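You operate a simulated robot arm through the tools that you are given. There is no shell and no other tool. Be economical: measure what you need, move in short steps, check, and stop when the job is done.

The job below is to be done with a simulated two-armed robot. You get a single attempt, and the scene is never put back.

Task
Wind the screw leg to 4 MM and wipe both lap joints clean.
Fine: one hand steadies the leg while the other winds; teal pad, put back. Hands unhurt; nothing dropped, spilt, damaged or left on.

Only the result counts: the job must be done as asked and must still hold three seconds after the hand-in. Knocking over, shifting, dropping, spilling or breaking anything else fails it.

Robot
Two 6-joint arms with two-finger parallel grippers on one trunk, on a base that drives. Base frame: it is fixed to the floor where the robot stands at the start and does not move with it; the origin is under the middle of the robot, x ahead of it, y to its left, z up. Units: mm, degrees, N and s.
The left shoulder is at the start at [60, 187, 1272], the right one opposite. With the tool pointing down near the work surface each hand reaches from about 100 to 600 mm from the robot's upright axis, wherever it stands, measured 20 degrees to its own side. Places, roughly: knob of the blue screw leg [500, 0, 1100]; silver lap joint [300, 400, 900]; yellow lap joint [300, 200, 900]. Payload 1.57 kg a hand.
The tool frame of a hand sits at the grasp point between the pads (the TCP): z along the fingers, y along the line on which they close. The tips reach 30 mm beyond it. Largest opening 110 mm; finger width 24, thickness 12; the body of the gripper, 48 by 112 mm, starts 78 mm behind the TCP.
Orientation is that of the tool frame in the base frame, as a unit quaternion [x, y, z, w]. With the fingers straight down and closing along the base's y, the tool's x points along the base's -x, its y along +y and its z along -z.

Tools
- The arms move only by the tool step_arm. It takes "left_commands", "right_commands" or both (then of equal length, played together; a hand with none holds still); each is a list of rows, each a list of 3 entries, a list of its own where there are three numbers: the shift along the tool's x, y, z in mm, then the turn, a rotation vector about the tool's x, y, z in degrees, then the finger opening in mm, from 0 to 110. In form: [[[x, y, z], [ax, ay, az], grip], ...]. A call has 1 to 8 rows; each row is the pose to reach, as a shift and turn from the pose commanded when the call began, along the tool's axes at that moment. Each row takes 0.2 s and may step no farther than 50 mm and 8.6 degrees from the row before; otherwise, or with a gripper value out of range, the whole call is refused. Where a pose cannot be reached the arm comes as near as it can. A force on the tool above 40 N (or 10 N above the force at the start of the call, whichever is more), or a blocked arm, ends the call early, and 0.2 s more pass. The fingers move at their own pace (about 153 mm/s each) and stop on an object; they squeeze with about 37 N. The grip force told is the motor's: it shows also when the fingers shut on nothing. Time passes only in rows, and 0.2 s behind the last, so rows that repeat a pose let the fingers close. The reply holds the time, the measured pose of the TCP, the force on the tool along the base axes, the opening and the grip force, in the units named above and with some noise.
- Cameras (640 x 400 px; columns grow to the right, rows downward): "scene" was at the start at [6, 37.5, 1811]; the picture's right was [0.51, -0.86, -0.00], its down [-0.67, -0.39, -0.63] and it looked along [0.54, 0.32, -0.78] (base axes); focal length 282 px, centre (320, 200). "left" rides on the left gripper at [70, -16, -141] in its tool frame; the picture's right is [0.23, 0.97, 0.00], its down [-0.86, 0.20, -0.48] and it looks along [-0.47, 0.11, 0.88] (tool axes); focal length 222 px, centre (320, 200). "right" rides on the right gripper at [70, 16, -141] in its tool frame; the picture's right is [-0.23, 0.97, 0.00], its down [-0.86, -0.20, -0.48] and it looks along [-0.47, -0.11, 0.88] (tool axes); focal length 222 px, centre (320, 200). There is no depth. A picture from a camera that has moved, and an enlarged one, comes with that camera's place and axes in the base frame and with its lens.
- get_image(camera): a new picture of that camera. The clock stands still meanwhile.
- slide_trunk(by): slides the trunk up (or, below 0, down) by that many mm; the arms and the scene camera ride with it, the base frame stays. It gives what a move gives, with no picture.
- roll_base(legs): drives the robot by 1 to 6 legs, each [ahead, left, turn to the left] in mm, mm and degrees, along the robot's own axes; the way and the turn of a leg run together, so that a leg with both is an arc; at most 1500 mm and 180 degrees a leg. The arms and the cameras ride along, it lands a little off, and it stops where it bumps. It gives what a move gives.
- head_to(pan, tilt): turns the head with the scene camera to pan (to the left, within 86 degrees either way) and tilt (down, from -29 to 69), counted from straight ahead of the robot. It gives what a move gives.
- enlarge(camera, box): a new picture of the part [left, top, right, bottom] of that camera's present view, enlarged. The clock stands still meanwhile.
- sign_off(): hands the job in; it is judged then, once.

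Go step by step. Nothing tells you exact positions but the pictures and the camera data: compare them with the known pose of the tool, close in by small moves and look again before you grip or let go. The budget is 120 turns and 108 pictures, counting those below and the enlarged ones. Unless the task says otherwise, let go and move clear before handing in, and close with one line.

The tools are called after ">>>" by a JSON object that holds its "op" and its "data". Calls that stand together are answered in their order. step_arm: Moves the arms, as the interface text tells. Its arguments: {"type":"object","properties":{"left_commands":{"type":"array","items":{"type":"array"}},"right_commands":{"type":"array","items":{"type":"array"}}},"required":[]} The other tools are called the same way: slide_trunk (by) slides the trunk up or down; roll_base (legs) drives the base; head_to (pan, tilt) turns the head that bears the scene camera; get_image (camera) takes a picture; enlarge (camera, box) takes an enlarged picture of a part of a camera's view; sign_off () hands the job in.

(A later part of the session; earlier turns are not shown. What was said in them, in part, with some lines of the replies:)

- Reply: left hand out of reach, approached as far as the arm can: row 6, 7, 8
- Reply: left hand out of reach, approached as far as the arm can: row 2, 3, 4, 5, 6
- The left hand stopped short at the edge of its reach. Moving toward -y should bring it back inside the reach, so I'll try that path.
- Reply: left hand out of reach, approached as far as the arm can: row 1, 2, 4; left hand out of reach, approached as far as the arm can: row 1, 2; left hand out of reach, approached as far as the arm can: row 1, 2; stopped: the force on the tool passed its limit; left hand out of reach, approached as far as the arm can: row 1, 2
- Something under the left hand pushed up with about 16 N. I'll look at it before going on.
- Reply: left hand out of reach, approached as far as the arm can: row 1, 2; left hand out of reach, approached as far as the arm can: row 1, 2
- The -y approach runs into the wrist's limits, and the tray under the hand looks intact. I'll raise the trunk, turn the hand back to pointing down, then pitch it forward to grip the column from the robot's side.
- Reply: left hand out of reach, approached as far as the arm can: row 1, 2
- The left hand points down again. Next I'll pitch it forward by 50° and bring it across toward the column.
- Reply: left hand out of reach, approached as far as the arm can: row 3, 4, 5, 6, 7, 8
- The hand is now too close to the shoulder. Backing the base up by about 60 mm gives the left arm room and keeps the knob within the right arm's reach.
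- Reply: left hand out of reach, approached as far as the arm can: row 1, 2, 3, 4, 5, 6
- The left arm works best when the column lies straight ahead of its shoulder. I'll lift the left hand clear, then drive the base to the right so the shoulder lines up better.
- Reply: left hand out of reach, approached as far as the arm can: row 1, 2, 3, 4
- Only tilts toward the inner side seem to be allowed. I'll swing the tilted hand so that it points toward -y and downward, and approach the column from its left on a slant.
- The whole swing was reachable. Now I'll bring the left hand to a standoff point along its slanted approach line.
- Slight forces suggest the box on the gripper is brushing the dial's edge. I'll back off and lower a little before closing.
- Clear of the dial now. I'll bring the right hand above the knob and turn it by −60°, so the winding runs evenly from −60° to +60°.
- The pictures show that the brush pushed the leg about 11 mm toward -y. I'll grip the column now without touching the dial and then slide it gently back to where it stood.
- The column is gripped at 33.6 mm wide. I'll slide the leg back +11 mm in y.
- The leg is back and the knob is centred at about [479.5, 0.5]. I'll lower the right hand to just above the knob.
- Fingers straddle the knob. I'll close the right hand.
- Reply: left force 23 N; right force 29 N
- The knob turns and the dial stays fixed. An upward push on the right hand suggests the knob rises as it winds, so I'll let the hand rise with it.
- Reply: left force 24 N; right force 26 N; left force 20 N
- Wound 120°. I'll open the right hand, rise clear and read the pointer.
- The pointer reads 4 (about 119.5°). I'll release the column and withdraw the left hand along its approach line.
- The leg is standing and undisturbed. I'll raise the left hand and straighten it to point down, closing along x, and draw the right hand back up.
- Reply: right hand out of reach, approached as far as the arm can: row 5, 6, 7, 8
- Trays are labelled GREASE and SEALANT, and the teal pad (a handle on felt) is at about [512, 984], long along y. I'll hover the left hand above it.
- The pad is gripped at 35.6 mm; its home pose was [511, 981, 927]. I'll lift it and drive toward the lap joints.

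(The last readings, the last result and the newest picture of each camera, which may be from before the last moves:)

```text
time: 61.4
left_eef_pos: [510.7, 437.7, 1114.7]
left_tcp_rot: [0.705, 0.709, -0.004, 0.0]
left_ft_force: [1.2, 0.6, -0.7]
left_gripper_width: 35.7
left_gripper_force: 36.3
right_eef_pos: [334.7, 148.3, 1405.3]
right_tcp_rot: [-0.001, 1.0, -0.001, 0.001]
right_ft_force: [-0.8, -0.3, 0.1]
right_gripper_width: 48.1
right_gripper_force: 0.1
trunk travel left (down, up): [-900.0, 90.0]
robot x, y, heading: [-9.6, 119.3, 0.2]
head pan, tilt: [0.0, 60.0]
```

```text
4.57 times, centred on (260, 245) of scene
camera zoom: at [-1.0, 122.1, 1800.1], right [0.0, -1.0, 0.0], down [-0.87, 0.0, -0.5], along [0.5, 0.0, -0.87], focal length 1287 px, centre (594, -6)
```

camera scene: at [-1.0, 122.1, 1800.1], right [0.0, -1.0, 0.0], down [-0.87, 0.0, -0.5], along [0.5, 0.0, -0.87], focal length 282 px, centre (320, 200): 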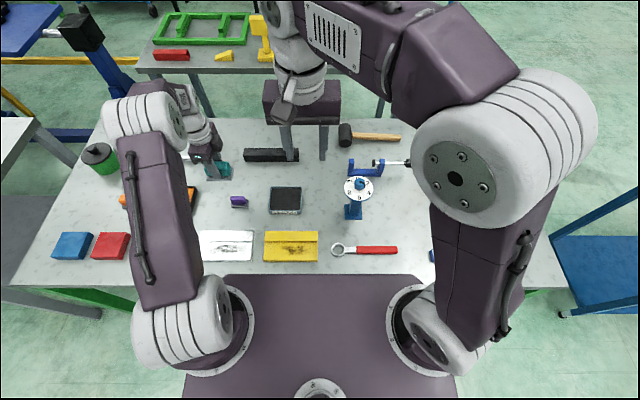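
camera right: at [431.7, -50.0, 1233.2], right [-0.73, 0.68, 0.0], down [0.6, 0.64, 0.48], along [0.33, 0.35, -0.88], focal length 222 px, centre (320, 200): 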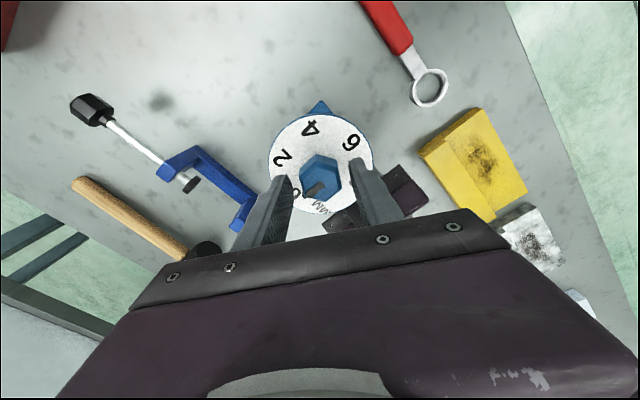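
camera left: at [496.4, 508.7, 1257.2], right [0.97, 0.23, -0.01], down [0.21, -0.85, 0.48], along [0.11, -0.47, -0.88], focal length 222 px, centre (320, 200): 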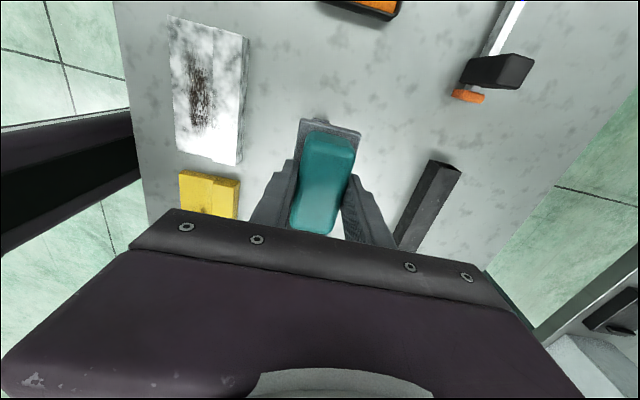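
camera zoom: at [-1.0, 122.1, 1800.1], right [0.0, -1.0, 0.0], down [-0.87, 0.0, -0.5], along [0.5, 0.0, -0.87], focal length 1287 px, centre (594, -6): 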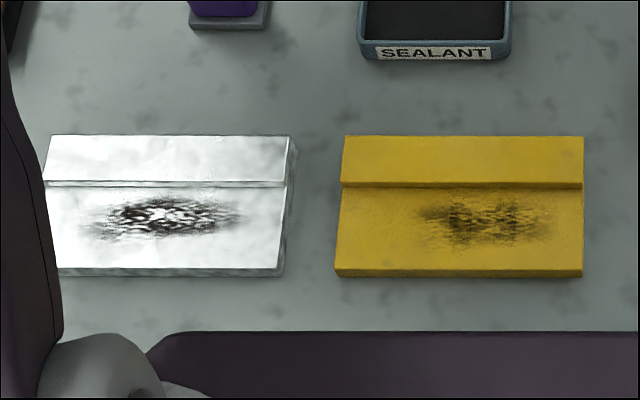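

The smudge on each joint lies on its lower front plate, in front of a raised back strip: silver centred at about [328, 442] and yellow at [328, 204]. I'll move the pad above the silver smudge.

>>> {"op": "step_arm", "data": {"left_commands": [[[0, -40, 20], [0, 0, 0], 15], [[1, -80, 40], [0, 0, 0], 15], [[1, -120, 70], [0, 0, 0], 15], [[2, -155, 95], [0, 0, 0], 15], [[2, -186, 130], [0, 0, 0], 15]]}}

>>> {"op": "get_image", "data": {"camera": "left"}}

>>> {"op": "get_image", "data": {"camera": "scene"}}

```text
time: 62.5
left_eef_pos: [324.5, 436.0, 987.7]
left_tcp_rot: [0.705, 0.709, -0.003, 0.001]
left_ft_force: [-0.3, 0.0, -1.9]
left_gripper_width: 35.7
left_gripper_force: 36.3
right_eef_pos: [336.3, 147.8, 1406.5]
right_tcp_rot: [-0.003, 1.0, -0.001, 0.0]
right_ft_force: [0.2, 0.0, 0.0]
right_gripper_width: 48.1
right_gripper_force: 0.0
trunk travel left (down, up): [-900.0, 90.0]
robot x, y, heading: [-9.7, 122.5, 0.1]
head pan, tilt: [0.0, 60.0]
```

```text
40 pictures are left
camera left: at [309.4, 506.7, 1129.3], right [0.97, 0.23, -0.01], down [0.21, -0.85, 0.48], along [0.11, -0.47, -0.88], focal length 222 px, centre (320, 200)
```

left: 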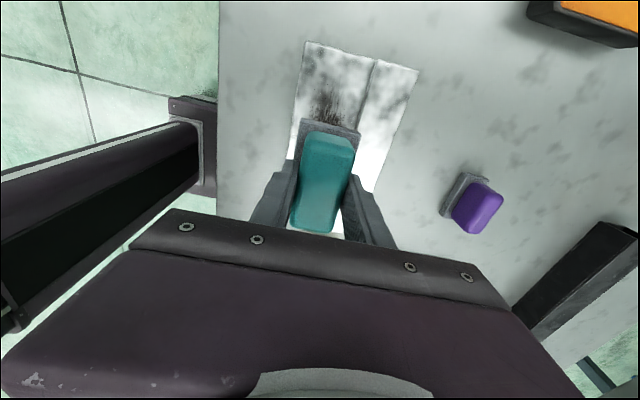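

```text
39 pictures are left
camera scene: at [-1.7, 121.4, 1800.1], right [0.0, -1.0, 0.0], down [-0.87, 0.0, -0.5], along [0.5, 0.0, -0.87], focal length 282 px, centre (320, 200)
```

scene: 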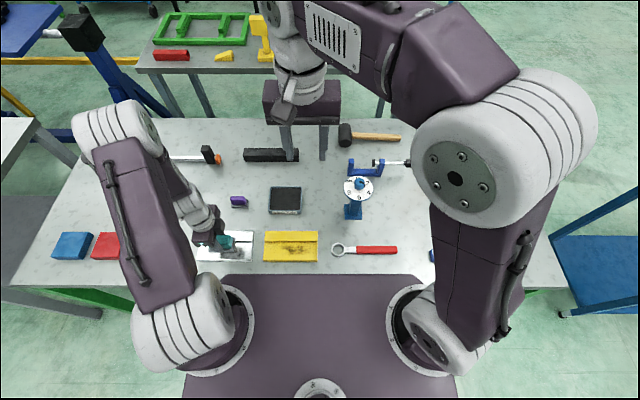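

>>> {"op": "step_arm", "data": {"left_commands": [[[0, -3, 20], [0, 0, 0], 15], [[0, -3, 40], [0, 0, 0], 15], [[0, -3, 48], [0, 0, 0], 15], [[0, -3, 49.5], [0, 0, 0], 15], [[0, -3, 51], [0, 0, 0], 15]]}}

```text
time: 63.5
left_eef_pos: [320.9, 432.7, 941.4]
left_tcp_rot: [0.705, 0.71, 0.001, 0.002]
left_ft_force: [-5.6, -1.7, 35.7]
left_gripper_width: 35.5
left_gripper_force: 36.7
right_eef_pos: [330.7, 143.1, 1407.2]
right_tcp_rot: [-0.002, 1.0, 0.001, 0.002]
right_ft_force: [0.4, -0.7, 0.3]
right_gripper_width: 48.2
right_gripper_force: 0.1
trunk travel left (down, up): [-900.0, 90.0]
robot x, y, heading: [-9.4, 119.3, 0.1]
head pan, tilt: [0.0, 60.0]
stopped in row 4 (left hand): the force on the tool passed its limit (the readings are from after the stop); the commanded pose is now the measured one
```

Contact at about z = 941, and it's pressing too hard. I'll ease off slightly and read the force.

>>> {"op": "step_arm", "data": {"left_commands": [[[0, 0, -0.7], [0, 0, 0], 15]]}}

>>> {"op": "enlarge", "data": {"camera": "scene", "box": [180, 200, 320, 275]}}

```text
time: 63.9
left_eef_pos: [322.1, 433.8, 941.7]
left_tcp_rot: [0.705, 0.709, -0.001, 0.001]
left_ft_force: [-5.7, -2.3, 31.3]
left_gripper_width: 35.3
left_gripper_force: 36.8
right_eef_pos: [330.4, 143.6, 1407.3]
right_tcp_rot: [-0.002, 1.0, 0.001, 0.002]
right_ft_force: [0.3, 0.7, -0.5]
right_gripper_width: 48.0
right_gripper_force: 0.1
trunk travel left (down, up): [-900.0, 90.0]
robot x, y, heading: [-8.3, 117.5, 0.5]
head pan, tilt: [0.0, 60.0]
```

```text
4.57 times, centred on (250, 238) of scene
camera zoom: at [-6.5, 115.1, 1800.2], right [0.0, -1.0, 0.0], down [-0.86, 0.0, -0.5], along [0.5, 0.0, -0.86], focal length 1287 px, centre (640, 29)
```

zoom: 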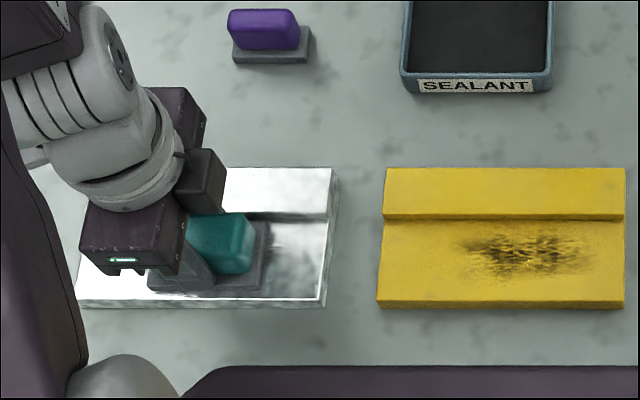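

>>> {"op": "step_arm", "data": {"left_commands": [[[0, 0, -1], [0, 0, 0], 15], [[0, 0, -1.5], [0, 0, 0], 15]]}}

```text
time: 64.5
left_eef_pos: [321.7, 434.7, 941.3]
left_tcp_rot: [0.705, 0.709, 0.0, 0.001]
left_ft_force: [-5.3, -3.0, 15.1]
left_gripper_width: 35.5
left_gripper_force: 36.9
right_eef_pos: [333.4, 144.5, 1407.1]
right_tcp_rot: [-0.002, 1.0, 0.001, 0.001]
right_ft_force: [0.6, -0.1, -0.7]
right_gripper_width: 48.2
right_gripper_force: 0.1
trunk travel left (down, up): [-900.0, 90.0]
robot x, y, heading: [-9.0, 119.6, 0.2]
head pan, tilt: [0.0, 60.0]
```

>>> {"op": "step_arm", "data": {"left_commands": [[[12, 0, 0], [0, 0, 0], 15], [[24, 0, 0], [0, 0, 0], 15], [[36, 0, 0], [0, 0, 0], 15], [[46, 0, 0], [0, 0, 0], 15]]}}

>>> {"op": "enlarge", "data": {"camera": "scene", "box": [180, 200, 320, 275]}}

```text
time: 65.5
left_eef_pos: [323.3, 479.3, 942.7]
left_tcp_rot: [0.706, 0.708, -0.002, 0.0]
left_ft_force: [2.7, -11.4, 10.2]
left_gripper_width: 35.7
left_gripper_force: 37.0
right_eef_pos: [336.0, 143.5, 1406.0]
right_tcp_rot: [-0.002, 1.0, 0.001, 0.0]
right_ft_force: [-0.2, -0.2, -1.1]
right_gripper_width: 48.0
right_gripper_force: 0.0
trunk travel left (down, up): [-900.0, 90.0]
robot x, y, heading: [-5.4, 123.2, 0.3]
head pan, tilt: [0.0, 60.0]
```

```text
4.57 times, centred on (250, 238) of scene
camera zoom: at [-1.4, 114.7, 1800.0], right [0.0, -1.0, 0.0], down [-0.87, 0.0, -0.5], along [0.5, 0.0, -0.87], focal length 1287 px, centre (640, 29)
```

zoom: 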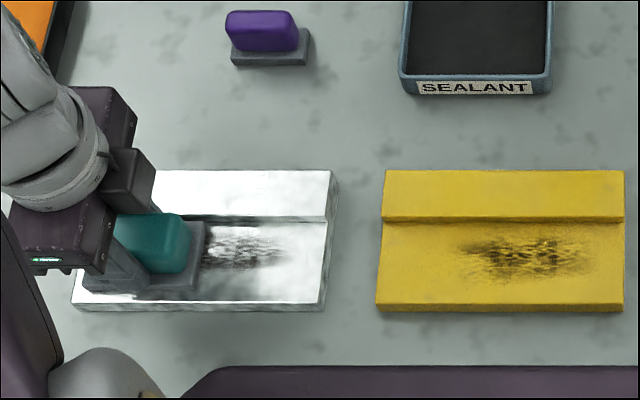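

The plate stayed put and the smudge is coming off. I'll do a full stroke back and forth.

>>> {"op": "step_arm", "data": {"left_commands": [[[-12, 0, 0.3], [0, 0, 0], 15], [[-24, 0, 0.3], [0, 0, 0], 15], [[-36, 0, 0.3], [0, 0, 0], 15], [[-48, 0, 0.3], [0, 0, 0], 15], [[-60, 0, 0.3], [0, 0, 0], 15], [[-72, 0, 0.3], [0, 0, 0], 15], [[-84, 0, 0.3], [0, 0, 0], 15], [[-87, 0, 0.3], [0, 0, 0], 15]]}}

>>> {"op": "enlarge", "data": {"camera": "scene", "box": [180, 200, 320, 275]}}

```text
time: 67.3
left_eef_pos: [324.9, 394.5, 941.8]
left_tcp_rot: [0.706, 0.708, -0.001, 0.001]
left_ft_force: [1.5, 1.9, 9.9]
left_gripper_width: 35.8
left_gripper_force: 37.2
right_eef_pos: [333.8, 146.6, 1406.7]
right_tcp_rot: [-0.002, 1.0, 0.0, 0.0]
right_ft_force: [0.4, 0.0, 0.2]
right_gripper_width: 48.0
right_gripper_force: 0.0
trunk travel left (down, up): [-900.0, 90.0]
robot x, y, heading: [-9.6, 119.2, 0.2]
head pan, tilt: [0.0, 60.0]
```

```text
4.57 times, centred on (250, 238) of scene
camera zoom: at [-2.3, 119.3, 1800.2], right [0.0, -1.0, 0.0], down [-0.87, 0.0, -0.5], along [0.5, 0.0, -0.87], focal length 1287 px, centre (640, 29)
```

zoom: 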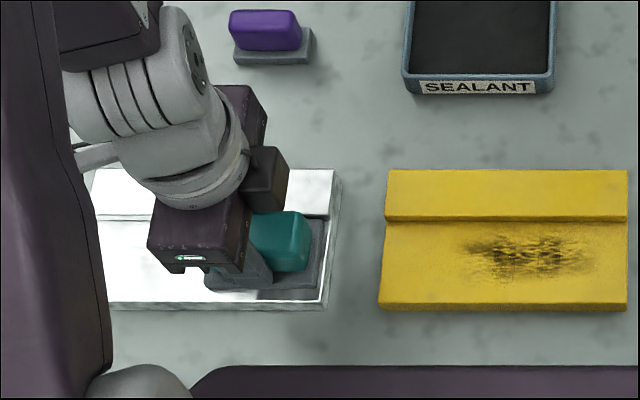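

>>> {"op": "step_arm", "data": {"left_commands": [[[12, 2, 0], [0, 0, 0], 15], [[24, 2, 0], [0, 0, 0], 15], [[36, 2, 0], [0, 0, 0], 15], [[48, 2, 0], [0, 0, 0], 15], [[60, 2, 0], [0, 0, 0], 15], [[72, 2, 0], [0, 0, 0], 15], [[84, 2, 0], [0, 0, 0], 15], [[87, -4, 0], [0, 0, 0], 15]]}}

>>> {"op": "step_arm", "data": {"left_commands": [[[-12, 0, 0], [0, 0, 0], 15], [[-24, 0, 0], [0, 0, 0], 15], [[-36, 0, 0], [0, 0, 0], 15], [[-48, 0, 0], [0, 0, 0], 15], [[-60, 0, 0], [0, 0, 0], 15], [[-72, 0, 0], [0, 0, 0], 15], [[-84, 0, 0], [0, 0, 0], 15], [[-86, 0, 0], [0, 0, 0], 15]]}}

>>> {"op": "step_arm", "data": {"left_commands": [[[0, 0, -10], [0, 0, 0], 15], [[0, 0, -40], [0, 0, 0], 15], [[-40, 0, -60], [0, 0, 0], 15], [[-80, 0, -60], [0, 0, 0], 15], [[-120, 2, -60], [0, 0, 0], 15], [[-160, 2, -60], [0, 0, 0], 15], [[-182, 4, -60], [0, 0, 0], 15]]}}

>>> {"op": "get_image", "data": {"camera": "left"}}

>>> {"op": "enlarge", "data": {"camera": "scene", "box": [180, 200, 320, 275]}}

```text
time: 69.1
left_eef_pos: [319.5, 481.5, 942.3]
left_tcp_rot: [0.705, 0.709, 0.001, 0.001]
left_ft_force: [6.4, -3.4, 20.6]
left_gripper_width: 35.5
left_gripper_force: 36.9
right_eef_pos: [335.1, 144.9, 1407.4]
right_tcp_rot: [-0.002, 1.0, 0.001, 0.001]
right_ft_force: [0.5, 0.4, 0.5]
right_gripper_width: 47.8
right_gripper_force: 0.1
trunk travel left (down, up): [-900.0, 90.0]
robot x, y, heading: [-8.6, 119.9, -0.0]
head pan, tilt: [0.0, 60.0]
```

```text
time: 70.9
left_eef_pos: [320.0, 394.5, 941.9]
left_tcp_rot: [0.705, 0.709, -0.001, 0.002]
left_ft_force: [0.5, 6.7, 22.0]
left_gripper_width: 35.4
left_gripper_force: 37.3
right_eef_pos: [332.9, 146.9, 1408.4]
right_tcp_rot: [-0.001, 1.0, -0.001, 0.001]
right_ft_force: [0.5, 0.2, -0.4]
right_gripper_width: 47.9
right_gripper_force: 0.0
trunk travel left (down, up): [-900.0, 90.0]
robot x, y, heading: [-11.9, 121.8, 0.3]
head pan, tilt: [0.0, 60.0]
```

```text
time: 72.3
left_eef_pos: [321.3, 241.4, 1001.6]
left_tcp_rot: [0.702, 0.713, -0.001, -0.002]
left_ft_force: [-0.7, -1.0, -1.3]
left_gripper_width: 35.7
left_gripper_force: 36.7
right_eef_pos: [333.1, 137.8, 1407.5]
right_tcp_rot: [0.0, 1.0, -0.01, -0.004]
right_ft_force: [1.3, -14.7, 1.6]
right_gripper_width: 48.0
right_gripper_force: 0.1
trunk travel left (down, up): [-900.0, 90.0]
robot x, y, heading: [-5.8, 115.8, 0.3]
head pan, tilt: [0.0, 60.0]
stopped in row 7 (right hand): the force on the tool passed its limit (the readings are from after the stop); the commanded pose is now the measured one
```

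```text
35 pictures are left
camera left: at [305.5, 311.3, 1143.8], right [0.97, 0.24, 0.0], down [0.21, -0.85, 0.48], along [0.11, -0.47, -0.88], focal length 222 px, centre (320, 200)
```

left: 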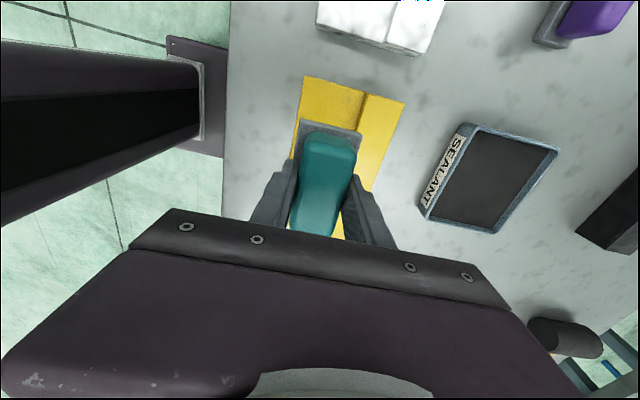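

```text
4.57 times, centred on (250, 238) of scene
camera zoom: at [-2.1, 116.7, 1800.1], right [0.0, -1.0, 0.0], down [-0.87, 0.0, -0.5], along [0.5, 0.0, -0.87], focal length 1287 px, centre (640, 29)
```

zoom: 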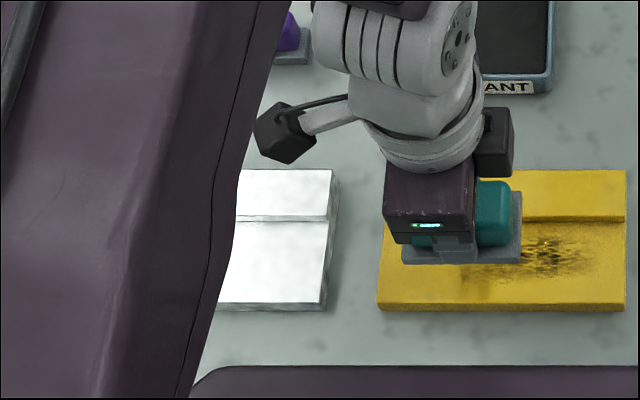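

The left arm lightly touched the idle right hand. I'll move the right hand away to the right at once.

>>> {"op": "step_arm", "data": {"right_commands": [[[0, -30, 0], [0, 0, 0], 48], [[0, -70, 0], [0, 0, 0], 48], [[0, -110, 0], [0, 0, 0], 48], [[0, -150, 0], [0, 0, 0], 48], [[0, -190, 0], [0, 0, 0], 48]]}}

>>> {"op": "get_image", "data": {"camera": "scene"}}

```text
time: 73.5
left_eef_pos: [322.0, 240.3, 1002.6]
left_tcp_rot: [0.702, 0.712, -0.002, -0.001]
left_ft_force: [0.3, -0.6, -1.8]
left_gripper_width: 35.6
left_gripper_force: 37.1
right_eef_pos: [333.4, -52.3, 1410.2]
right_tcp_rot: [-0.002, 1.0, -0.008, -0.004]
right_ft_force: [0.8, 0.5, -1.3]
right_gripper_width: 48.0
right_gripper_force: 0.1
trunk travel left (down, up): [-900.0, 90.0]
robot x, y, heading: [-8.7, 120.3, 0.2]
head pan, tilt: [0.0, 60.0]
```

```text
33 pictures are left
camera scene: at [-1.5, 117.1, 1800.1], right [0.0, -1.0, 0.0], down [-0.87, 0.0, -0.5], along [0.5, 0.0, -0.87], focal length 282 px, centre (320, 200)
```

scene: 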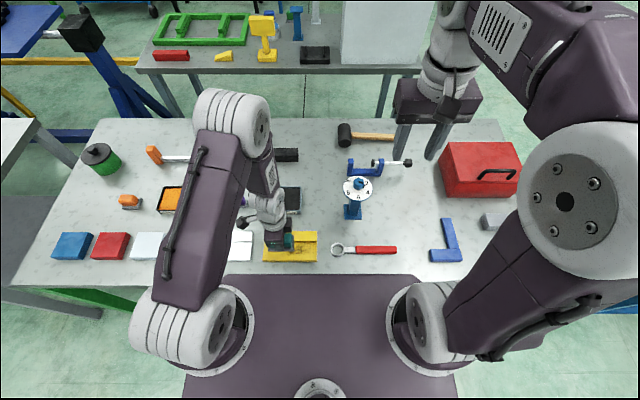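

>>> {"op": "step_arm", "data": {"left_commands": [[[0, 2, 20], [0, 0, 0], 15], [[0, 2, 40], [0, 0, 0], 15], [[0, 2, 54], [0, 0, 0], 15], [[0, 2, 59], [0, 0, 0], 15]]}}

```text
time: 74.5
left_eef_pos: [324.8, 241.6, 941.7]
left_tcp_rot: [0.702, 0.712, -0.001, 0.0]
left_ft_force: [0.1, 0.7, -0.5]
left_gripper_width: 35.6
left_gripper_force: 36.9
right_eef_pos: [333.5, -49.3, 1409.5]
right_tcp_rot: [-0.002, 1.0, -0.01, -0.004]
right_ft_force: [0.2, 0.0, 0.2]
right_gripper_width: 48.0
right_gripper_force: 0.1
trunk travel left (down, up): [-900.0, 90.0]
robot x, y, heading: [-7.1, 123.3, 0.3]
head pan, tilt: [0.0, 60.0]
```

>>> {"op": "step_arm", "data": {"left_commands": [[[0, 0, 0.7], [0, 0, 0], 15], [[0, 0, 1.4], [0, 0, 0], 15]]}}

>>> {"op": "enlarge", "data": {"camera": "scene", "box": [210, 205, 350, 275]}}

```text
time: 75.1
left_eef_pos: [322.9, 240.7, 941.4]
left_tcp_rot: [0.702, 0.712, -0.001, 0.002]
left_ft_force: [1.9, 6.2, 22.1]
left_gripper_width: 35.6
left_gripper_force: 37.2
right_eef_pos: [332.8, -49.8, 1410.4]
right_tcp_rot: [-0.002, 1.0, -0.01, -0.005]
right_ft_force: [0.3, 0.6, 0.2]
right_gripper_width: 48.1
right_gripper_force: 0.0
trunk travel left (down, up): [-900.0, 90.0]
robot x, y, heading: [-8.1, 119.6, 0.2]
head pan, tilt: [0.0, 60.0]
```

```text
4.57 times, centred on (280, 240) of scene
camera zoom: at [-3.3, 119.7, 1800.5], right [0.0, -1.0, 0.0], down [-0.87, 0.0, -0.5], along [0.5, 0.0, -0.87], focal length 1287 px, centre (503, 17)
```

zoom: 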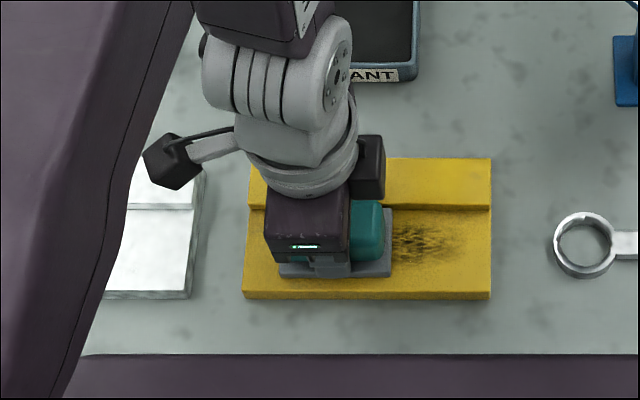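

>>> {"op": "step_arm", "data": {"left_commands": [[[-11, 0, -0.4], [0, 0, 0], 15], [[-22, 0, -0.4], [0, 0, 0], 15], [[-33, 0, -0.4], [0, 0, 0], 15], [[-44, 0, -0.4], [0, 0, 0], 15], [[-55, 0, -0.4], [0, 0, 0], 15], [[-64, 0, -0.4], [0, 0, 0], 15]]}}

>>> {"op": "enlarge", "data": {"camera": "scene", "box": [210, 205, 350, 275]}}

```text
time: 75.5
left_eef_pos: [323.3, 236.0, 942.3]
left_tcp_rot: [0.699, 0.715, -0.003, 0.001]
left_ft_force: [0.4, 17.6, 17.4]
left_gripper_width: 35.7
left_gripper_force: 36.3
right_eef_pos: [332.1, -49.5, 1410.1]
right_tcp_rot: [-0.003, 1.0, -0.009, -0.003]
right_ft_force: [0.1, -0.3, 0.2]
right_gripper_width: 48.0
right_gripper_force: 0.0
trunk travel left (down, up): [-900.0, 90.0]
robot x, y, heading: [-10.4, 120.3, 0.4]
head pan, tilt: [0.0, 60.0]
stopped in row 2 (left hand): the force on the tool passed its limit (the readings are from after the stop); the commanded pose is now the measured one
```

```text
4.57 times, centred on (280, 240) of scene
camera zoom: at [-3.1, 121.2, 1799.9], right [0.0, -1.0, 0.0], down [-0.87, 0.0, -0.5], along [0.5, 0.0, -0.87], focal length 1287 px, centre (503, 17)
```

zoom: 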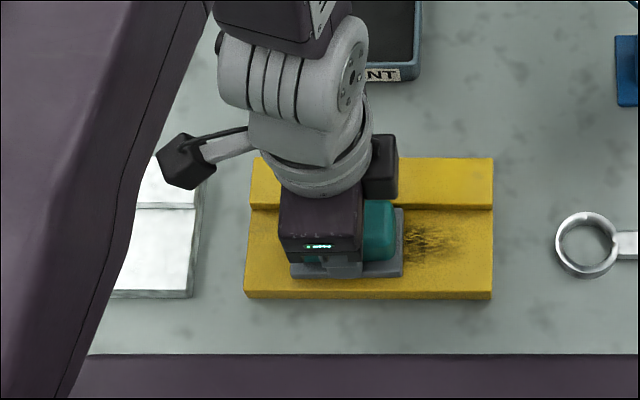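

Friction is higher on the yellow joint. I'll lighten the pressure before stroking.

>>> {"op": "step_arm", "data": {"left_commands": [[[0, 0, -0.8], [0, 0, 0], 15], [[0, 0, -1], [0, 0, 0.7], 15], [[0, 0, -1], [0, 0, 0.7], 15]]}}

```text
time: 76.3
left_eef_pos: [324.2, 233.8, 943.0]
left_tcp_rot: [0.705, 0.709, -0.002, -0.001]
left_ft_force: [-0.4, -0.1, -1.9]
left_gripper_width: 35.5
left_gripper_force: 37.2
right_eef_pos: [334.1, -49.0, 1410.0]
right_tcp_rot: [-0.002, 1.0, -0.01, -0.005]
right_ft_force: [-0.3, 0.0, -0.2]
right_gripper_width: 48.1
right_gripper_force: 0.1
trunk travel left (down, up): [-900.0, 90.0]
robot x, y, heading: [-8.9, 120.2, 0.4]
head pan, tilt: [0.0, 60.0]
```

>>> {"op": "step_arm", "data": {"left_commands": [[[-5, 0, 0.5], [0, 0, 0], 15], [[-12, 0, 0.8], [0, 0, 0], 15], [[-22, 0, 0.8], [0, 0, 0], 15], [[-33, 0, 0.8], [0, 0, 0], 15], [[-44, 0, 0.8], [0, 0, 0], 15], [[-55, 0, 0.8], [0, 0, 0], 15]]}}

>>> {"op": "enlarge", "data": {"camera": "scene", "box": [210, 205, 350, 275]}}

```text
time: 77.7
left_eef_pos: [323.5, 186.0, 942.9]
left_tcp_rot: [0.703, 0.711, -0.002, -0.001]
left_ft_force: [0.4, 8.5, 14.5]
left_gripper_width: 35.6
left_gripper_force: 36.7
right_eef_pos: [332.0, -49.1, 1410.7]
right_tcp_rot: [-0.002, 1.0, -0.01, -0.003]
right_ft_force: [0.9, -0.3, -0.2]
right_gripper_width: 48.2
right_gripper_force: 0.1
trunk travel left (down, up): [-900.0, 90.0]
robot x, y, heading: [-7.1, 122.8, 0.1]
head pan, tilt: [0.0, 60.0]
stopped in row 6 (left hand): the force on the tool passed its limit (the readings are from after the stop); the commanded pose is now the measured one
```

```text
4.57 times, centred on (280, 240) of scene
camera zoom: at [-2.7, 120.8, 1800.0], right [0.0, -1.0, 0.0], down [-0.87, 0.0, -0.5], along [0.5, 0.0, -0.87], focal length 1287 px, centre (503, 17)
```

zoom: 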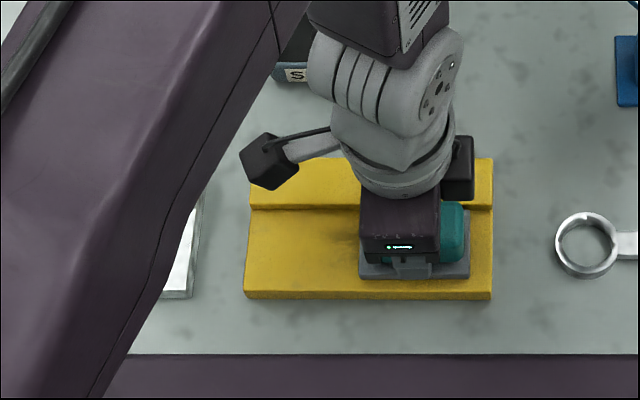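

>>> {"op": "step_arm", "data": {"left_commands": [[[-4, 0, -0.4], [0, 0, 0], 15], [[6, 0, -0.4], [0, 0, 0], 15], [[18, 0, -0.4], [0, 0, 0], 15], [[30, 0, -0.4], [0, 0, 0], 15], [[42, 0, -0.4], [0, 0, 0], 15], [[54, 0, -0.4], [0, 0, 0], 15], [[66, 0, -0.4], [0, 0, 0], 15]]}}

>>> {"op": "enlarge", "data": {"camera": "scene", "box": [210, 205, 350, 275]}}

```text
time: 79.3
left_eef_pos: [323.2, 250.1, 942.4]
left_tcp_rot: [0.703, 0.711, -0.002, 0.0]
left_ft_force: [0.1, -1.1, 3.5]
left_gripper_width: 35.6
left_gripper_force: 36.6
right_eef_pos: [334.0, -49.8, 1410.6]
right_tcp_rot: [-0.001, 1.0, -0.01, -0.004]
right_ft_force: [0.0, 0.3, 0.1]
right_gripper_width: 48.0
right_gripper_force: 0.0
trunk travel left (down, up): [-900.0, 90.0]
robot x, y, heading: [-10.2, 120.2, 0.5]
head pan, tilt: [0.0, 60.0]
```

```text
4.57 times, centred on (280, 240) of scene
camera zoom: at [-2.1, 119.6, 1800.2], right [0.0, -1.0, 0.0], down [-0.87, 0.0, -0.5], along [0.5, 0.0, -0.87], focal length 1287 px, centre (503, 17)
```

zoom: 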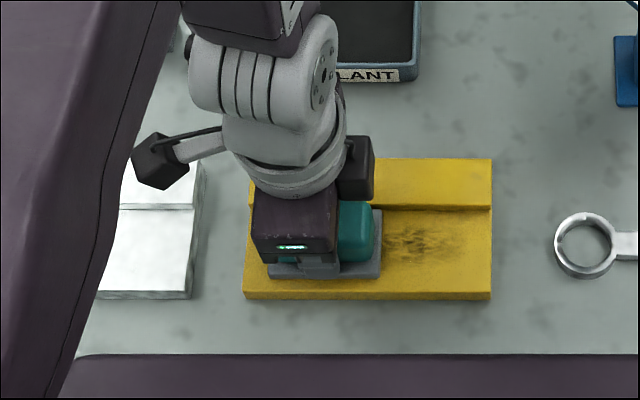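

A faint trace remains in the middle. I'll make more strokes at moderate pressure.

>>> {"op": "step_arm", "data": {"left_commands": [[[-12, 0, 0.4], [0, 0, 0], 15], [[-24, 0, 0.4], [0, 0, 0], 15], [[-36, 0, 0.4], [0, 0, 0], 15], [[-48, 0, 0.4], [0, 0, 0], 15], [[-60, 0, 0.4], [0, 0, 0], 15], [[-68, 0, 0.2], [0, 0, 0], 15]]}}

>>> {"op": "step_arm", "data": {"left_commands": [[[10, 2, 0], [0, 0, 0], 15], [[20, 2, 0], [0, 0, 0], 15], [[32, 2, 0], [0, 0, 0], 15], [[44, 2, 0], [0, 0, 0], 15], [[56, 2, 0], [0, 0, 0], 15], [[68, 2, 0], [0, 0, 0], 15]]}}

>>> {"op": "enlarge", "data": {"camera": "scene", "box": [210, 205, 350, 275]}}

```text
time: 80.7
left_eef_pos: [322.3, 181.8, 942.4]
left_tcp_rot: [0.704, 0.71, -0.002, 0.0]
left_ft_force: [-2.7, -0.6, 12.4]
left_gripper_width: 35.7
left_gripper_force: 37.3
right_eef_pos: [332.2, -48.8, 1411.4]
right_tcp_rot: [-0.002, 1.0, -0.011, -0.004]
right_ft_force: [0.0, -0.7, -0.5]
right_gripper_width: 48.0
right_gripper_force: 0.0
trunk travel left (down, up): [-900.0, 90.0]
robot x, y, heading: [-11.0, 119.8, 0.3]
head pan, tilt: [0.0, 60.0]
```

```text
time: 82.1
left_eef_pos: [324.5, 250.0, 942.7]
left_tcp_rot: [0.704, 0.71, -0.002, -0.001]
left_ft_force: [-0.7, -4.3, 5.1]
left_gripper_width: 35.6
left_gripper_force: 37.0
right_eef_pos: [332.9, -50.6, 1411.5]
right_tcp_rot: [-0.002, 1.0, -0.01, -0.004]
right_ft_force: [0.5, 0.5, 0.2]
right_gripper_width: 47.6
right_gripper_force: 0.1
trunk travel left (down, up): [-900.0, 90.0]
robot x, y, heading: [-10.7, 124.1, 0.0]
head pan, tilt: [0.0, 60.0]
```

```text
4.57 times, centred on (280, 240) of scene
camera zoom: at [-2.4, 119.2, 1800.2], right [0.0, -1.0, 0.0], down [-0.87, 0.0, -0.5], along [0.5, 0.0, -0.87], focal length 1287 px, centre (503, 17)
```

zoom: 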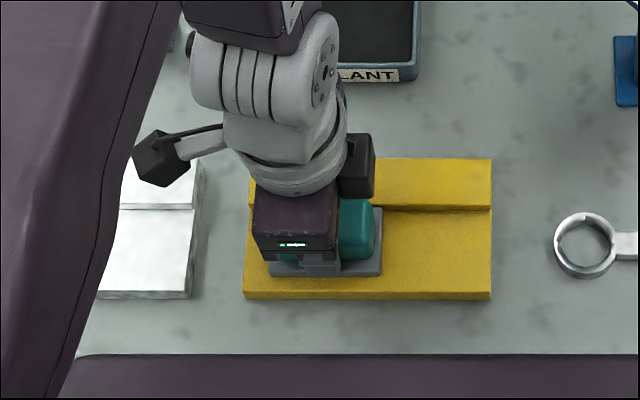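

Looks clean now. One more pass for certainty, then I'll lift off and inspect both joints.

>>> {"op": "step_arm", "data": {"left_commands": [[[-12, -4, 0.3], [0, 0, 0], 15], [[-24, -4, 0.3], [0, 0, 0], 15], [[-36, -4, 0.3], [0, 0, 0], 15], [[-48, -4, 0.3], [0, 0, 0], 15], [[-60, -4, 0.3], [0, 0, 0], 15], [[-66, -4, 0.2], [0, 0, 0], 15]]}}

>>> {"op": "step_arm", "data": {"left_commands": [[[0, 0, -10], [0, 0, 0], 15], [[0, 0, -50], [0, 0, 0], 15], [[0, 40, -100], [0, 0, 0], 15], [[20, 80, -140], [0, 0, 0], 15], [[60, 110, -170], [0, 0, 0], 15], [[105, 130, -190], [0, 0, 0], 15], [[150, 150, -190], [0, 0, 0], 15], [[190, 170, -190], [0, 0, 0], 15]]}}

>>> {"op": "get_image", "data": {"camera": "scene"}}

```text
time: 83.5
left_eef_pos: [320.7, 184.6, 941.1]
left_tcp_rot: [0.704, 0.71, -0.001, 0.0]
left_ft_force: [-1.5, 0.6, 20.1]
left_gripper_width: 35.5
left_gripper_force: 36.6
right_eef_pos: [330.7, -49.2, 1410.1]
right_tcp_rot: [-0.002, 1.0, -0.009, -0.004]
right_ft_force: [-0.5, 0.3, 0.6]
right_gripper_width: 48.0
right_gripper_force: 0.0
trunk travel left (down, up): [-900.0, 90.0]
robot x, y, heading: [-9.0, 120.0, 0.1]
head pan, tilt: [0.0, 60.0]
```

```text
refused: row 3 steps farther than a row can; nothing moved
```

```text
27 pictures are left
camera scene: at [-4.2, 120.9, 1800.0], right [0.0, -1.0, 0.0], down [-0.87, 0.0, -0.5], along [0.5, 0.0, -0.87], focal length 282 px, centre (320, 200)
```

scene: 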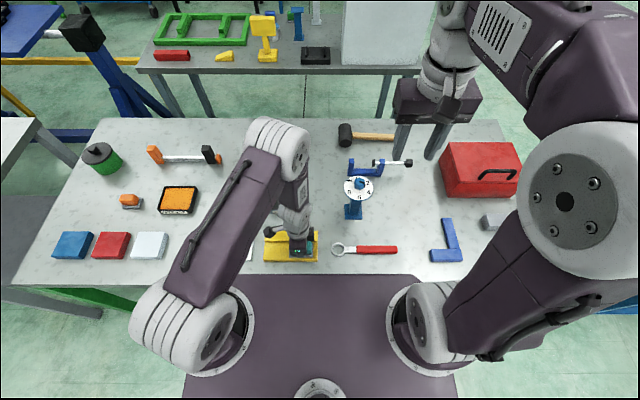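

>>> {"op": "step_arm", "data": {"left_commands": [[[0, 0, -10], [0, 0, 0], 15], [[0, 0, -50], [0, 0, 0], 15], [[0, 15, -90], [0, 0, 0], 15], [[20, 40, -125], [0, 0, 0], 15], [[45, 70, -150], [0, 0, 0], 15], [[80, 95, -170], [0, 0, 0], 15], [[118, 120, -180], [0, 0, 0], 15], [[155, 145, -185], [0, 0, 0], 15]]}}

>>> {"op": "step_arm", "data": {"left_commands": [[[35, 15, 0], [0, 0, 0], 15], [[75, 35, 0], [0, 0, 0], 15], [[110, 45, 0], [0, 0, 0], 15]]}}

>>> {"op": "enlarge", "data": {"camera": "scene", "box": [180, 205, 340, 275]}}

```text
time: 85.3
left_eef_pos: [466.7, 344.0, 1126.4]
left_tcp_rot: [0.705, 0.709, -0.003, -0.002]
left_ft_force: [-0.2, -0.2, -1.7]
left_gripper_width: 35.4
left_gripper_force: 37.6
left hand out of reach, approached as far as the arm can: row 2
right_eef_pos: [335.5, -46.8, 1409.4]
right_tcp_rot: [-0.003, 1.0, -0.011, -0.004]
right_ft_force: [-0.1, 0.0, 0.4]
right_gripper_width: 47.9
right_gripper_force: 0.1
trunk travel left (down, up): [-900.0, 90.0]
robot x, y, heading: [-11.3, 121.3, 0.3]
head pan, tilt: [0.0, 60.0]
```

```text
time: 86.1
left_eef_pos: [512.1, 453.5, 1126.3]
left_tcp_rot: [0.703, 0.711, -0.001, -0.001]
left_ft_force: [-0.5, -0.1, -1.8]
left_gripper_width: 35.7
left_gripper_force: 37.2
right_eef_pos: [334.4, -47.7, 1410.2]
right_tcp_rot: [-0.003, 1.0, -0.011, -0.004]
right_ft_force: [0.1, 0.2, -0.8]
right_gripper_width: 48.0
right_gripper_force: 0.1
trunk travel left (down, up): [-900.0, 90.0]
robot x, y, heading: [-5.9, 121.3, 0.1]
head pan, tilt: [0.0, 60.0]
```

```text
4.00 times, centred on (260, 240) of scene
camera zoom: at [-0.6, 121.6, 1800.1], right [0.0, -1.0, 0.0], down [-0.87, 0.0, -0.5], along [0.5, 0.0, -0.87], focal length 1126 px, centre (560, 40)
```

zoom: 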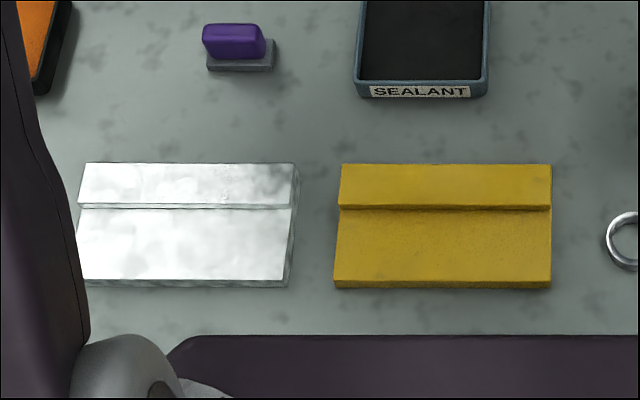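

Both joints look clean. I'll drive back left to return the teal pad to its home spot.

>>> {"op": "get_image", "data": {"camera": "left"}}

>>> {"op": "roll_base", "data": {"legs": [[0, 528, 0]]}}

>>> {"op": "get_image", "data": {"camera": "left"}}

```text
25 pictures are left
camera left: at [495.7, 524.1, 1269.2], right [0.97, 0.24, -0.01], down [0.21, -0.85, 0.48], along [0.11, -0.47, -0.88], focal length 222 px, centre (320, 200)
```

left: 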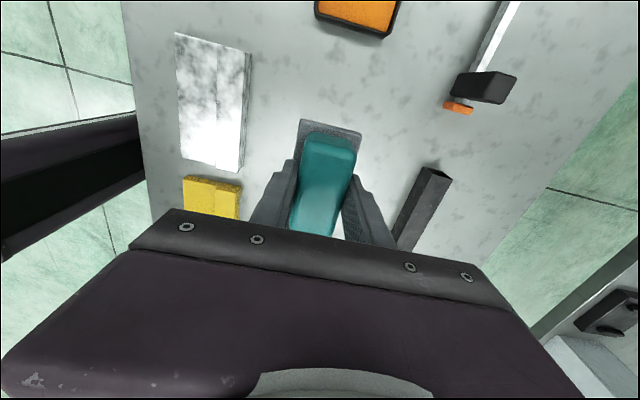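

```text
time: 89.2
left_eef_pos: [515.6, 973.3, 1127.5]
left_tcp_rot: [0.708, 0.707, -0.001, -0.002]
left_ft_force: [0.2, 0.5, -2.6]
left_gripper_width: 35.5
left_gripper_force: 37.1
right_eef_pos: [332.9, 472.7, 1409.1]
right_tcp_rot: [0.003, 1.0, -0.008, -0.005]
right_ft_force: [0.3, 0.4, 0.9]
right_gripper_width: 47.9
right_gripper_force: 0.0
trunk travel left (down, up): [-900.0, 90.0]
robot x, y, heading: [-6.5, 647.0, -0.5]
head pan, tilt: [0.0, 60.0]
```

```text
24 pictures are left
camera left: at [500.2, 1042.9, 1270.1], right [0.97, 0.23, -0.01], down [0.2, -0.86, 0.48], along [0.1, -0.47, -0.88], focal length 222 px, centre (320, 200)
```

left: 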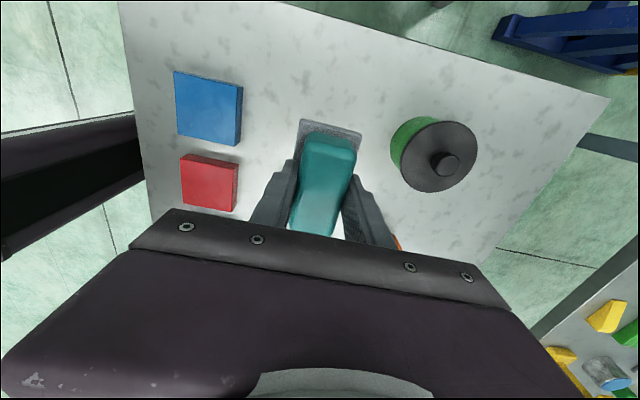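

>>> {"op": "step_arm", "data": {"left_commands": [[[2, -1, 40], [0, 0, 0], 15], [[4, -2, 80], [0, 0, 0], 15], [[6, -3, 120], [0, 0, 0], 15], [[7.7, -4.6, 160], [0, 0, -0.3], 15], [[7.7, -4.6, 180], [0, 0, -0.3], 15]]}}

>>> {"op": "get_image", "data": {"camera": "left"}}

```text
time: 90.4
left_eef_pos: [511.1, 981.2, 945.9]
left_tcp_rot: [0.706, 0.709, -0.002, -0.001]
left_ft_force: [-0.3, -0.1, -1.4]
left_gripper_width: 35.6
left_gripper_force: 36.9
right_eef_pos: [333.2, 473.1, 1409.2]
right_tcp_rot: [0.003, 1.0, -0.01, -0.005]
right_ft_force: [0.3, 0.3, -0.7]
right_gripper_width: 48.1
right_gripper_force: 0.0
trunk travel left (down, up): [-900.0, 90.0]
robot x, y, heading: [-6.5, 644.9, -0.5]
head pan, tilt: [0.0, 60.0]
```

```text
23 pictures are left
camera left: at [495.6, 1052.0, 1088.9], right [0.97, 0.23, -0.01], down [0.21, -0.85, 0.48], along [0.11, -0.47, -0.88], focal length 222 px, centre (320, 200)
```

left: 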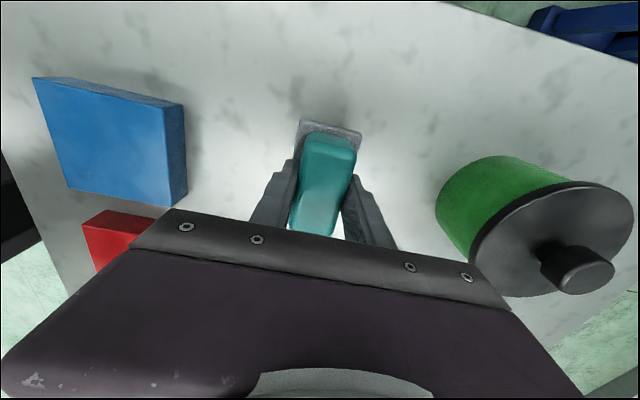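

>>> {"op": "step_arm", "data": {"left_commands": [[[0, 0, 10], [0, 0, 0], 15], [[0, 0, 15], [0, 0, 0], 15], [[0, 0, 17.5], [0, 0, 0], 15]]}}

```text
time: 91.2
left_eef_pos: [509.9, 980.8, 930.0]
left_tcp_rot: [0.706, 0.708, -0.003, -0.001]
left_ft_force: [0.0, 0.4, -2.0]
left_gripper_width: 35.3
left_gripper_force: 37.0
right_eef_pos: [333.1, 475.3, 1409.3]
right_tcp_rot: [0.003, 1.0, -0.01, -0.004]
right_ft_force: [0.6, -0.2, 0.3]
right_gripper_width: 48.2
right_gripper_force: 0.0
trunk travel left (down, up): [-900.0, 90.0]
robot x, y, heading: [-9.2, 646.7, -0.2]
head pan, tilt: [0.0, 60.0]
```

>>> {"op": "step_arm", "data": {"left_commands": [[[0, 0, 1], [0, 0, 0], 15], [[0, 0, 2], [0, 0, 0], 15]]}}

```text
time: 91.8
left_eef_pos: [509.4, 981.7, 927.8]
left_tcp_rot: [0.706, 0.708, -0.002, -0.001]
left_ft_force: [-0.3, 0.5, -1.1]
left_gripper_width: 35.9
left_gripper_force: 37.0
right_eef_pos: [332.7, 475.1, 1410.3]
right_tcp_rot: [0.003, 1.0, -0.009, -0.005]
right_ft_force: [0.3, -0.3, -0.2]
right_gripper_width: 48.1
right_gripper_force: 0.1
trunk travel left (down, up): [-900.0, 90.0]
robot x, y, heading: [-10.2, 649.3, -0.4]
head pan, tilt: [0.0, 60.0]
```

>>> {"op": "step_arm", "data": {"left_commands": [[[0, 0.5, 0.6], [0, 0, 0], 15], [[0, 1, 1.2], [0, 0, 0], 15]]}}

```text
time: 92.4
left_eef_pos: [510.1, 982.9, 927.6]
left_tcp_rot: [0.706, 0.708, -0.003, -0.001]
left_ft_force: [-0.7, -0.2, -1.5]
left_gripper_width: 35.8
left_gripper_force: 36.9
right_eef_pos: [333.1, 473.8, 1410.3]
right_tcp_rot: [0.004, 1.0, -0.01, -0.005]
right_ft_force: [-0.3, 0.0, -0.1]
right_gripper_width: 48.1
right_gripper_force: 0.1
trunk travel left (down, up): [-900.0, 90.0]
robot x, y, heading: [-8.5, 645.6, -0.3]
head pan, tilt: [0.0, 60.0]
```

>>> {"op": "step_arm", "data": {"left_commands": [[[0, 0, 0.7], [0, 0, 0], 15], [[0, 0, 1.2], [0, 0, 0], 15]]}}

```text
time: 93.0
left_eef_pos: [510.6, 981.6, 926.0]
left_tcp_rot: [0.706, 0.709, -0.002, -0.001]
left_ft_force: [0.3, 0.2, -0.9]
left_gripper_width: 35.3
left_gripper_force: 36.9
right_eef_pos: [332.4, 473.9, 1409.9]
right_tcp_rot: [0.003, 1.0, -0.01, -0.005]
right_ft_force: [0.3, 0.2, 1.1]
right_gripper_width: 48.0
right_gripper_force: 0.1
trunk travel left (down, up): [-900.0, 90.0]
robot x, y, heading: [-6.2, 650.1, -0.4]
head pan, tilt: [0.0, 60.0]
```

>>> {"op": "step_arm", "data": {"left_commands": [[[0, 0, 0.6], [0, 0, 0], 15], [[0, 0, 1.2], [0, 0, 0], 15]]}}

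>>> {"op": "enlarge", "data": {"camera": "scene", "box": [190, 160, 290, 230]}}

```text
time: 93.6
left_eef_pos: [510.6, 981.0, 923.0]
left_tcp_rot: [0.706, 0.708, -0.003, -0.001]
left_ft_force: [0.1, 0.3, -2.3]
left_gripper_width: 36.0
left_gripper_force: 36.8
right_eef_pos: [332.7, 475.0, 1410.6]
right_tcp_rot: [0.003, 1.0, -0.01, -0.005]
right_ft_force: [0.3, -0.5, 0.4]
right_gripper_width: 48.1
right_gripper_force: 0.0
trunk travel left (down, up): [-900.0, 90.0]
robot x, y, heading: [-7.5, 651.6, -0.7]
head pan, tilt: [0.0, 60.0]
```

```text
5.71 times, centred on (240, 195) of scene
camera zoom: at [-0.3, 647.8, 1800.1], right [-0.01, -1.0, 0.0], down [-0.87, 0.01, -0.5], along [0.5, 0.0, -0.87], focal length 1609 px, centre (777, 229)
```

zoom: 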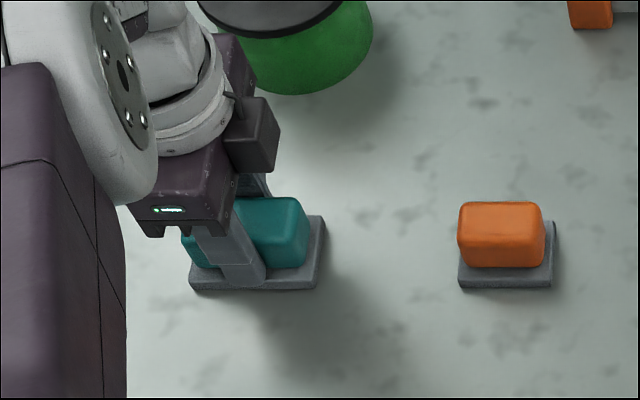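

>>> {"op": "step_arm", "data": {"left_commands": [[[0, 0, 0.7], [0, 0, 0], 15], [[0, 0, 1.4], [0, 0, 0], 15]]}}

>>> {"op": "step_arm", "data": {"left_commands": [[[0, 0, 0.7], [0, 0, 0], 15], [[0, 0, 1.4], [0, 0, 0], 15]]}}

```text
time: 94.2
left_eef_pos: [511.4, 980.9, 922.7]
left_tcp_rot: [0.705, 0.709, -0.003, -0.001]
left_ft_force: [0.6, -0.6, -0.9]
left_gripper_width: 35.8
left_gripper_force: 36.9
right_eef_pos: [332.0, 475.1, 1409.7]
right_tcp_rot: [0.003, 1.0, -0.009, -0.005]
right_ft_force: [-0.7, -0.2, 0.7]
right_gripper_width: 47.8
right_gripper_force: 0.1
trunk travel left (down, up): [-900.0, 90.0]
robot x, y, heading: [-5.5, 648.1, -0.1]
head pan, tilt: [0.0, 60.0]
```

```text
time: 94.8
left_eef_pos: [511.5, 982.8, 922.3]
left_tcp_rot: [0.706, 0.709, -0.002, 0.0]
left_ft_force: [0.5, 0.8, 6.6]
left_gripper_width: 35.6
left_gripper_force: 36.9
right_eef_pos: [332.4, 474.6, 1410.9]
right_tcp_rot: [0.003, 1.0, -0.009, -0.003]
right_ft_force: [-0.1, 0.0, 1.9]
right_gripper_width: 48.0
right_gripper_force: 0.0
trunk travel left (down, up): [-900.0, 90.0]
robot x, y, heading: [-6.9, 646.4, -0.5]
head pan, tilt: [0.0, 60.0]
```

Contact with the table, at 6.6 N up. I'll release and rise.

>>> {"op": "step_arm", "data": {"left_commands": [[[0, 0, 0], [0, 0, 0], 50], [[0, 0, 0], [0, 0, 0], 80], [[0, 0, -30], [0, 0, 0], 80], [[0, 0, -75], [0, 0, 0], 80], [[0, 0, -125], [0, 0, 0], 80], [[0, 0, -175], [0, 0, 0], 80], [[0, 0, -225], [0, 0, 0], 80]]}}

>>> {"op": "get_image", "data": {"camera": "scene"}}

>>> {"op": "enlarge", "data": {"camera": "left", "box": [240, 60, 400, 220]}}

```text
time: 96.4
left_eef_pos: [511.3, 980.9, 1145.1]
left_tcp_rot: [0.707, 0.708, -0.003, -0.002]
left_ft_force: [-0.6, -0.2, -0.5]
left_gripper_width: 80.0
left_gripper_force: 0.0
right_eef_pos: [331.3, 474.1, 1411.0]
right_tcp_rot: [0.004, 1.0, -0.01, -0.003]
right_ft_force: [-0.1, 0.0, -1.0]
right_gripper_width: 47.7
right_gripper_force: 0.1
trunk travel left (down, up): [-900.0, 90.0]
robot x, y, heading: [-8.9, 649.0, -0.1]
head pan, tilt: [0.0, 60.0]
```

```text
21 pictures are left
camera scene: at [-2.3, 646.7, 1800.0], right [-0.01, -1.0, 0.0], down [-0.87, 0.01, -0.5], along [0.5, 0.0, -0.87], focal length 282 px, centre (320, 200)
```

scene: 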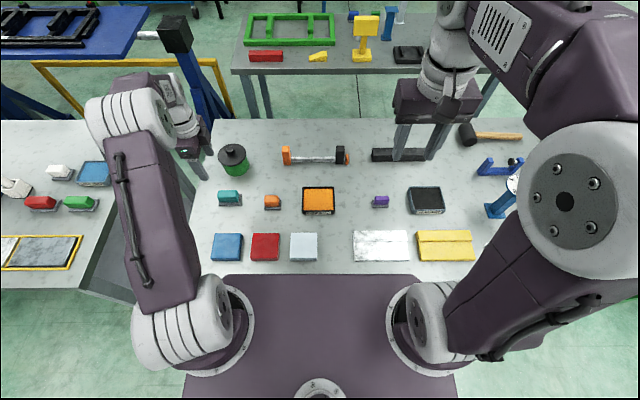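

```text
2.50 times, centred on (320, 140) of left
camera zoom: at [495.6, 1051.4, 1288.1], right [0.97, 0.23, -0.01], down [0.2, -0.85, 0.48], along [0.11, -0.47, -0.88], focal length 555 px, centre (320, 350)
```

zoom: 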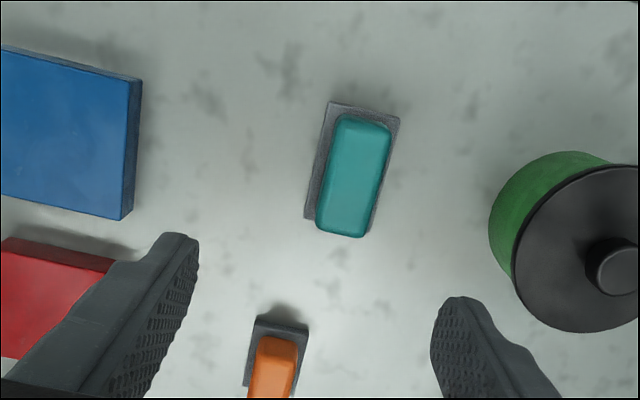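

The pad is back on the table at home. A final check of the joints and the leg.

>>> {"op": "enlarge", "data": {"camera": "scene", "box": [340, 170, 520, 270]}}

>>> {"op": "get_image", "data": {"camera": "right"}}

```text
3.56 times, centred on (430, 220) of scene
camera zoom: at [-2.3, 646.7, 1800.0], right [-0.01, -1.0, 0.0], down [-0.87, 0.01, -0.5], along [0.5, 0.0, -0.87], focal length 1001 px, centre (-71, 129)
```

zoom: 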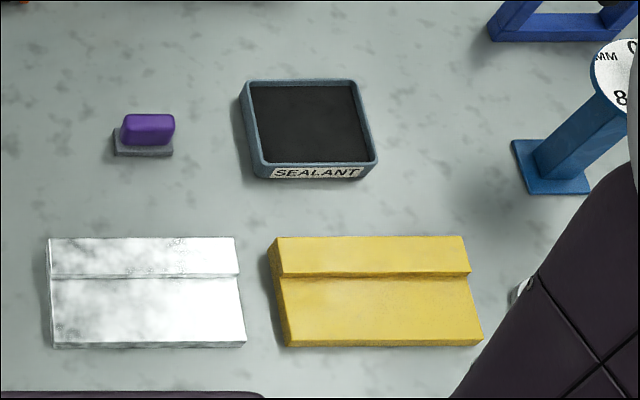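

```text
18 pictures are left
camera right: at [263.8, 494.3, 1551.9], right [0.23, 0.97, -0.02], down [0.86, -0.2, 0.48], along [0.46, -0.13, -0.88], focal length 222 px, centre (320, 200)
```

right: 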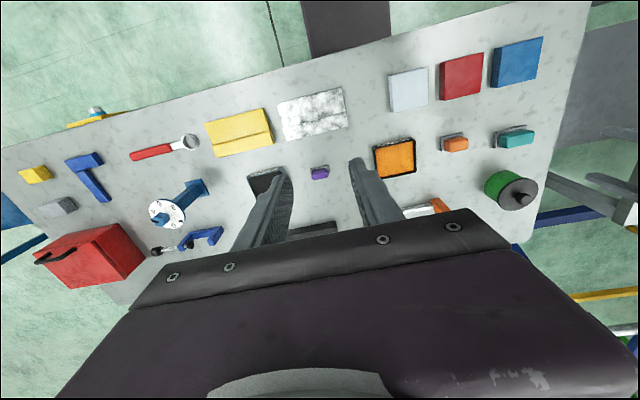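

>>> {"op": "enlarge", "data": {"camera": "right", "box": [200, 80, 360, 160]}}

>>> {"op": "enlarge", "data": {"camera": "right", "box": [130, 170, 230, 235]}}

```text
4.00 times, centred on (280, 120) of right
camera zoom: at [263.8, 494.3, 1551.9], right [0.23, 0.97, -0.02], down [0.86, -0.2, 0.48], along [0.46, -0.13, -0.88], focal length 888 px, centre (480, 520)
```

zoom: 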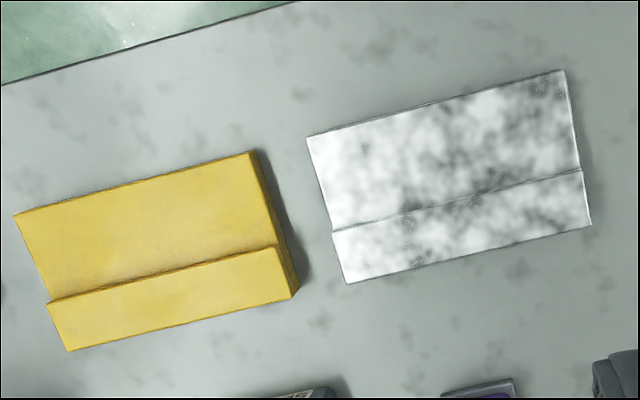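

```text
6.15 times, centred on (180, 202) of right
camera zoom: at [263.8, 494.3, 1551.9], right [0.23, 0.97, -0.02], down [0.86, -0.2, 0.48], along [0.46, -0.13, -0.88], focal length 1367 px, centre (1182, 185)
```

zoom: 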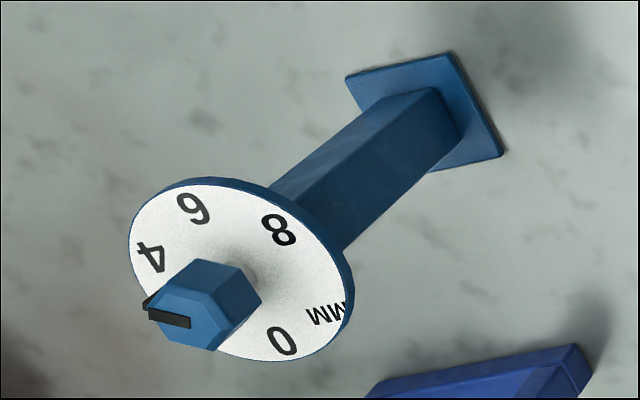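

Both joints are clean, the leg stands with its pointer at 4, the teal pad is back and both hands are empty and clear. I'm handing in.

>>> {"op": "sign_off", "data": {}}

```text
The job is handed in.
```

The screw leg is wound to 4 MM, both lap joints are wiped clean, and the teal pad is back in its place. Along the way I pushed the leg about 11 mm and slid it back, the left arm pressed once on something near the SEALANT tray (about 16 N), and it later bumped the idle right hand (about 15 N); I saw no damage from any of these.
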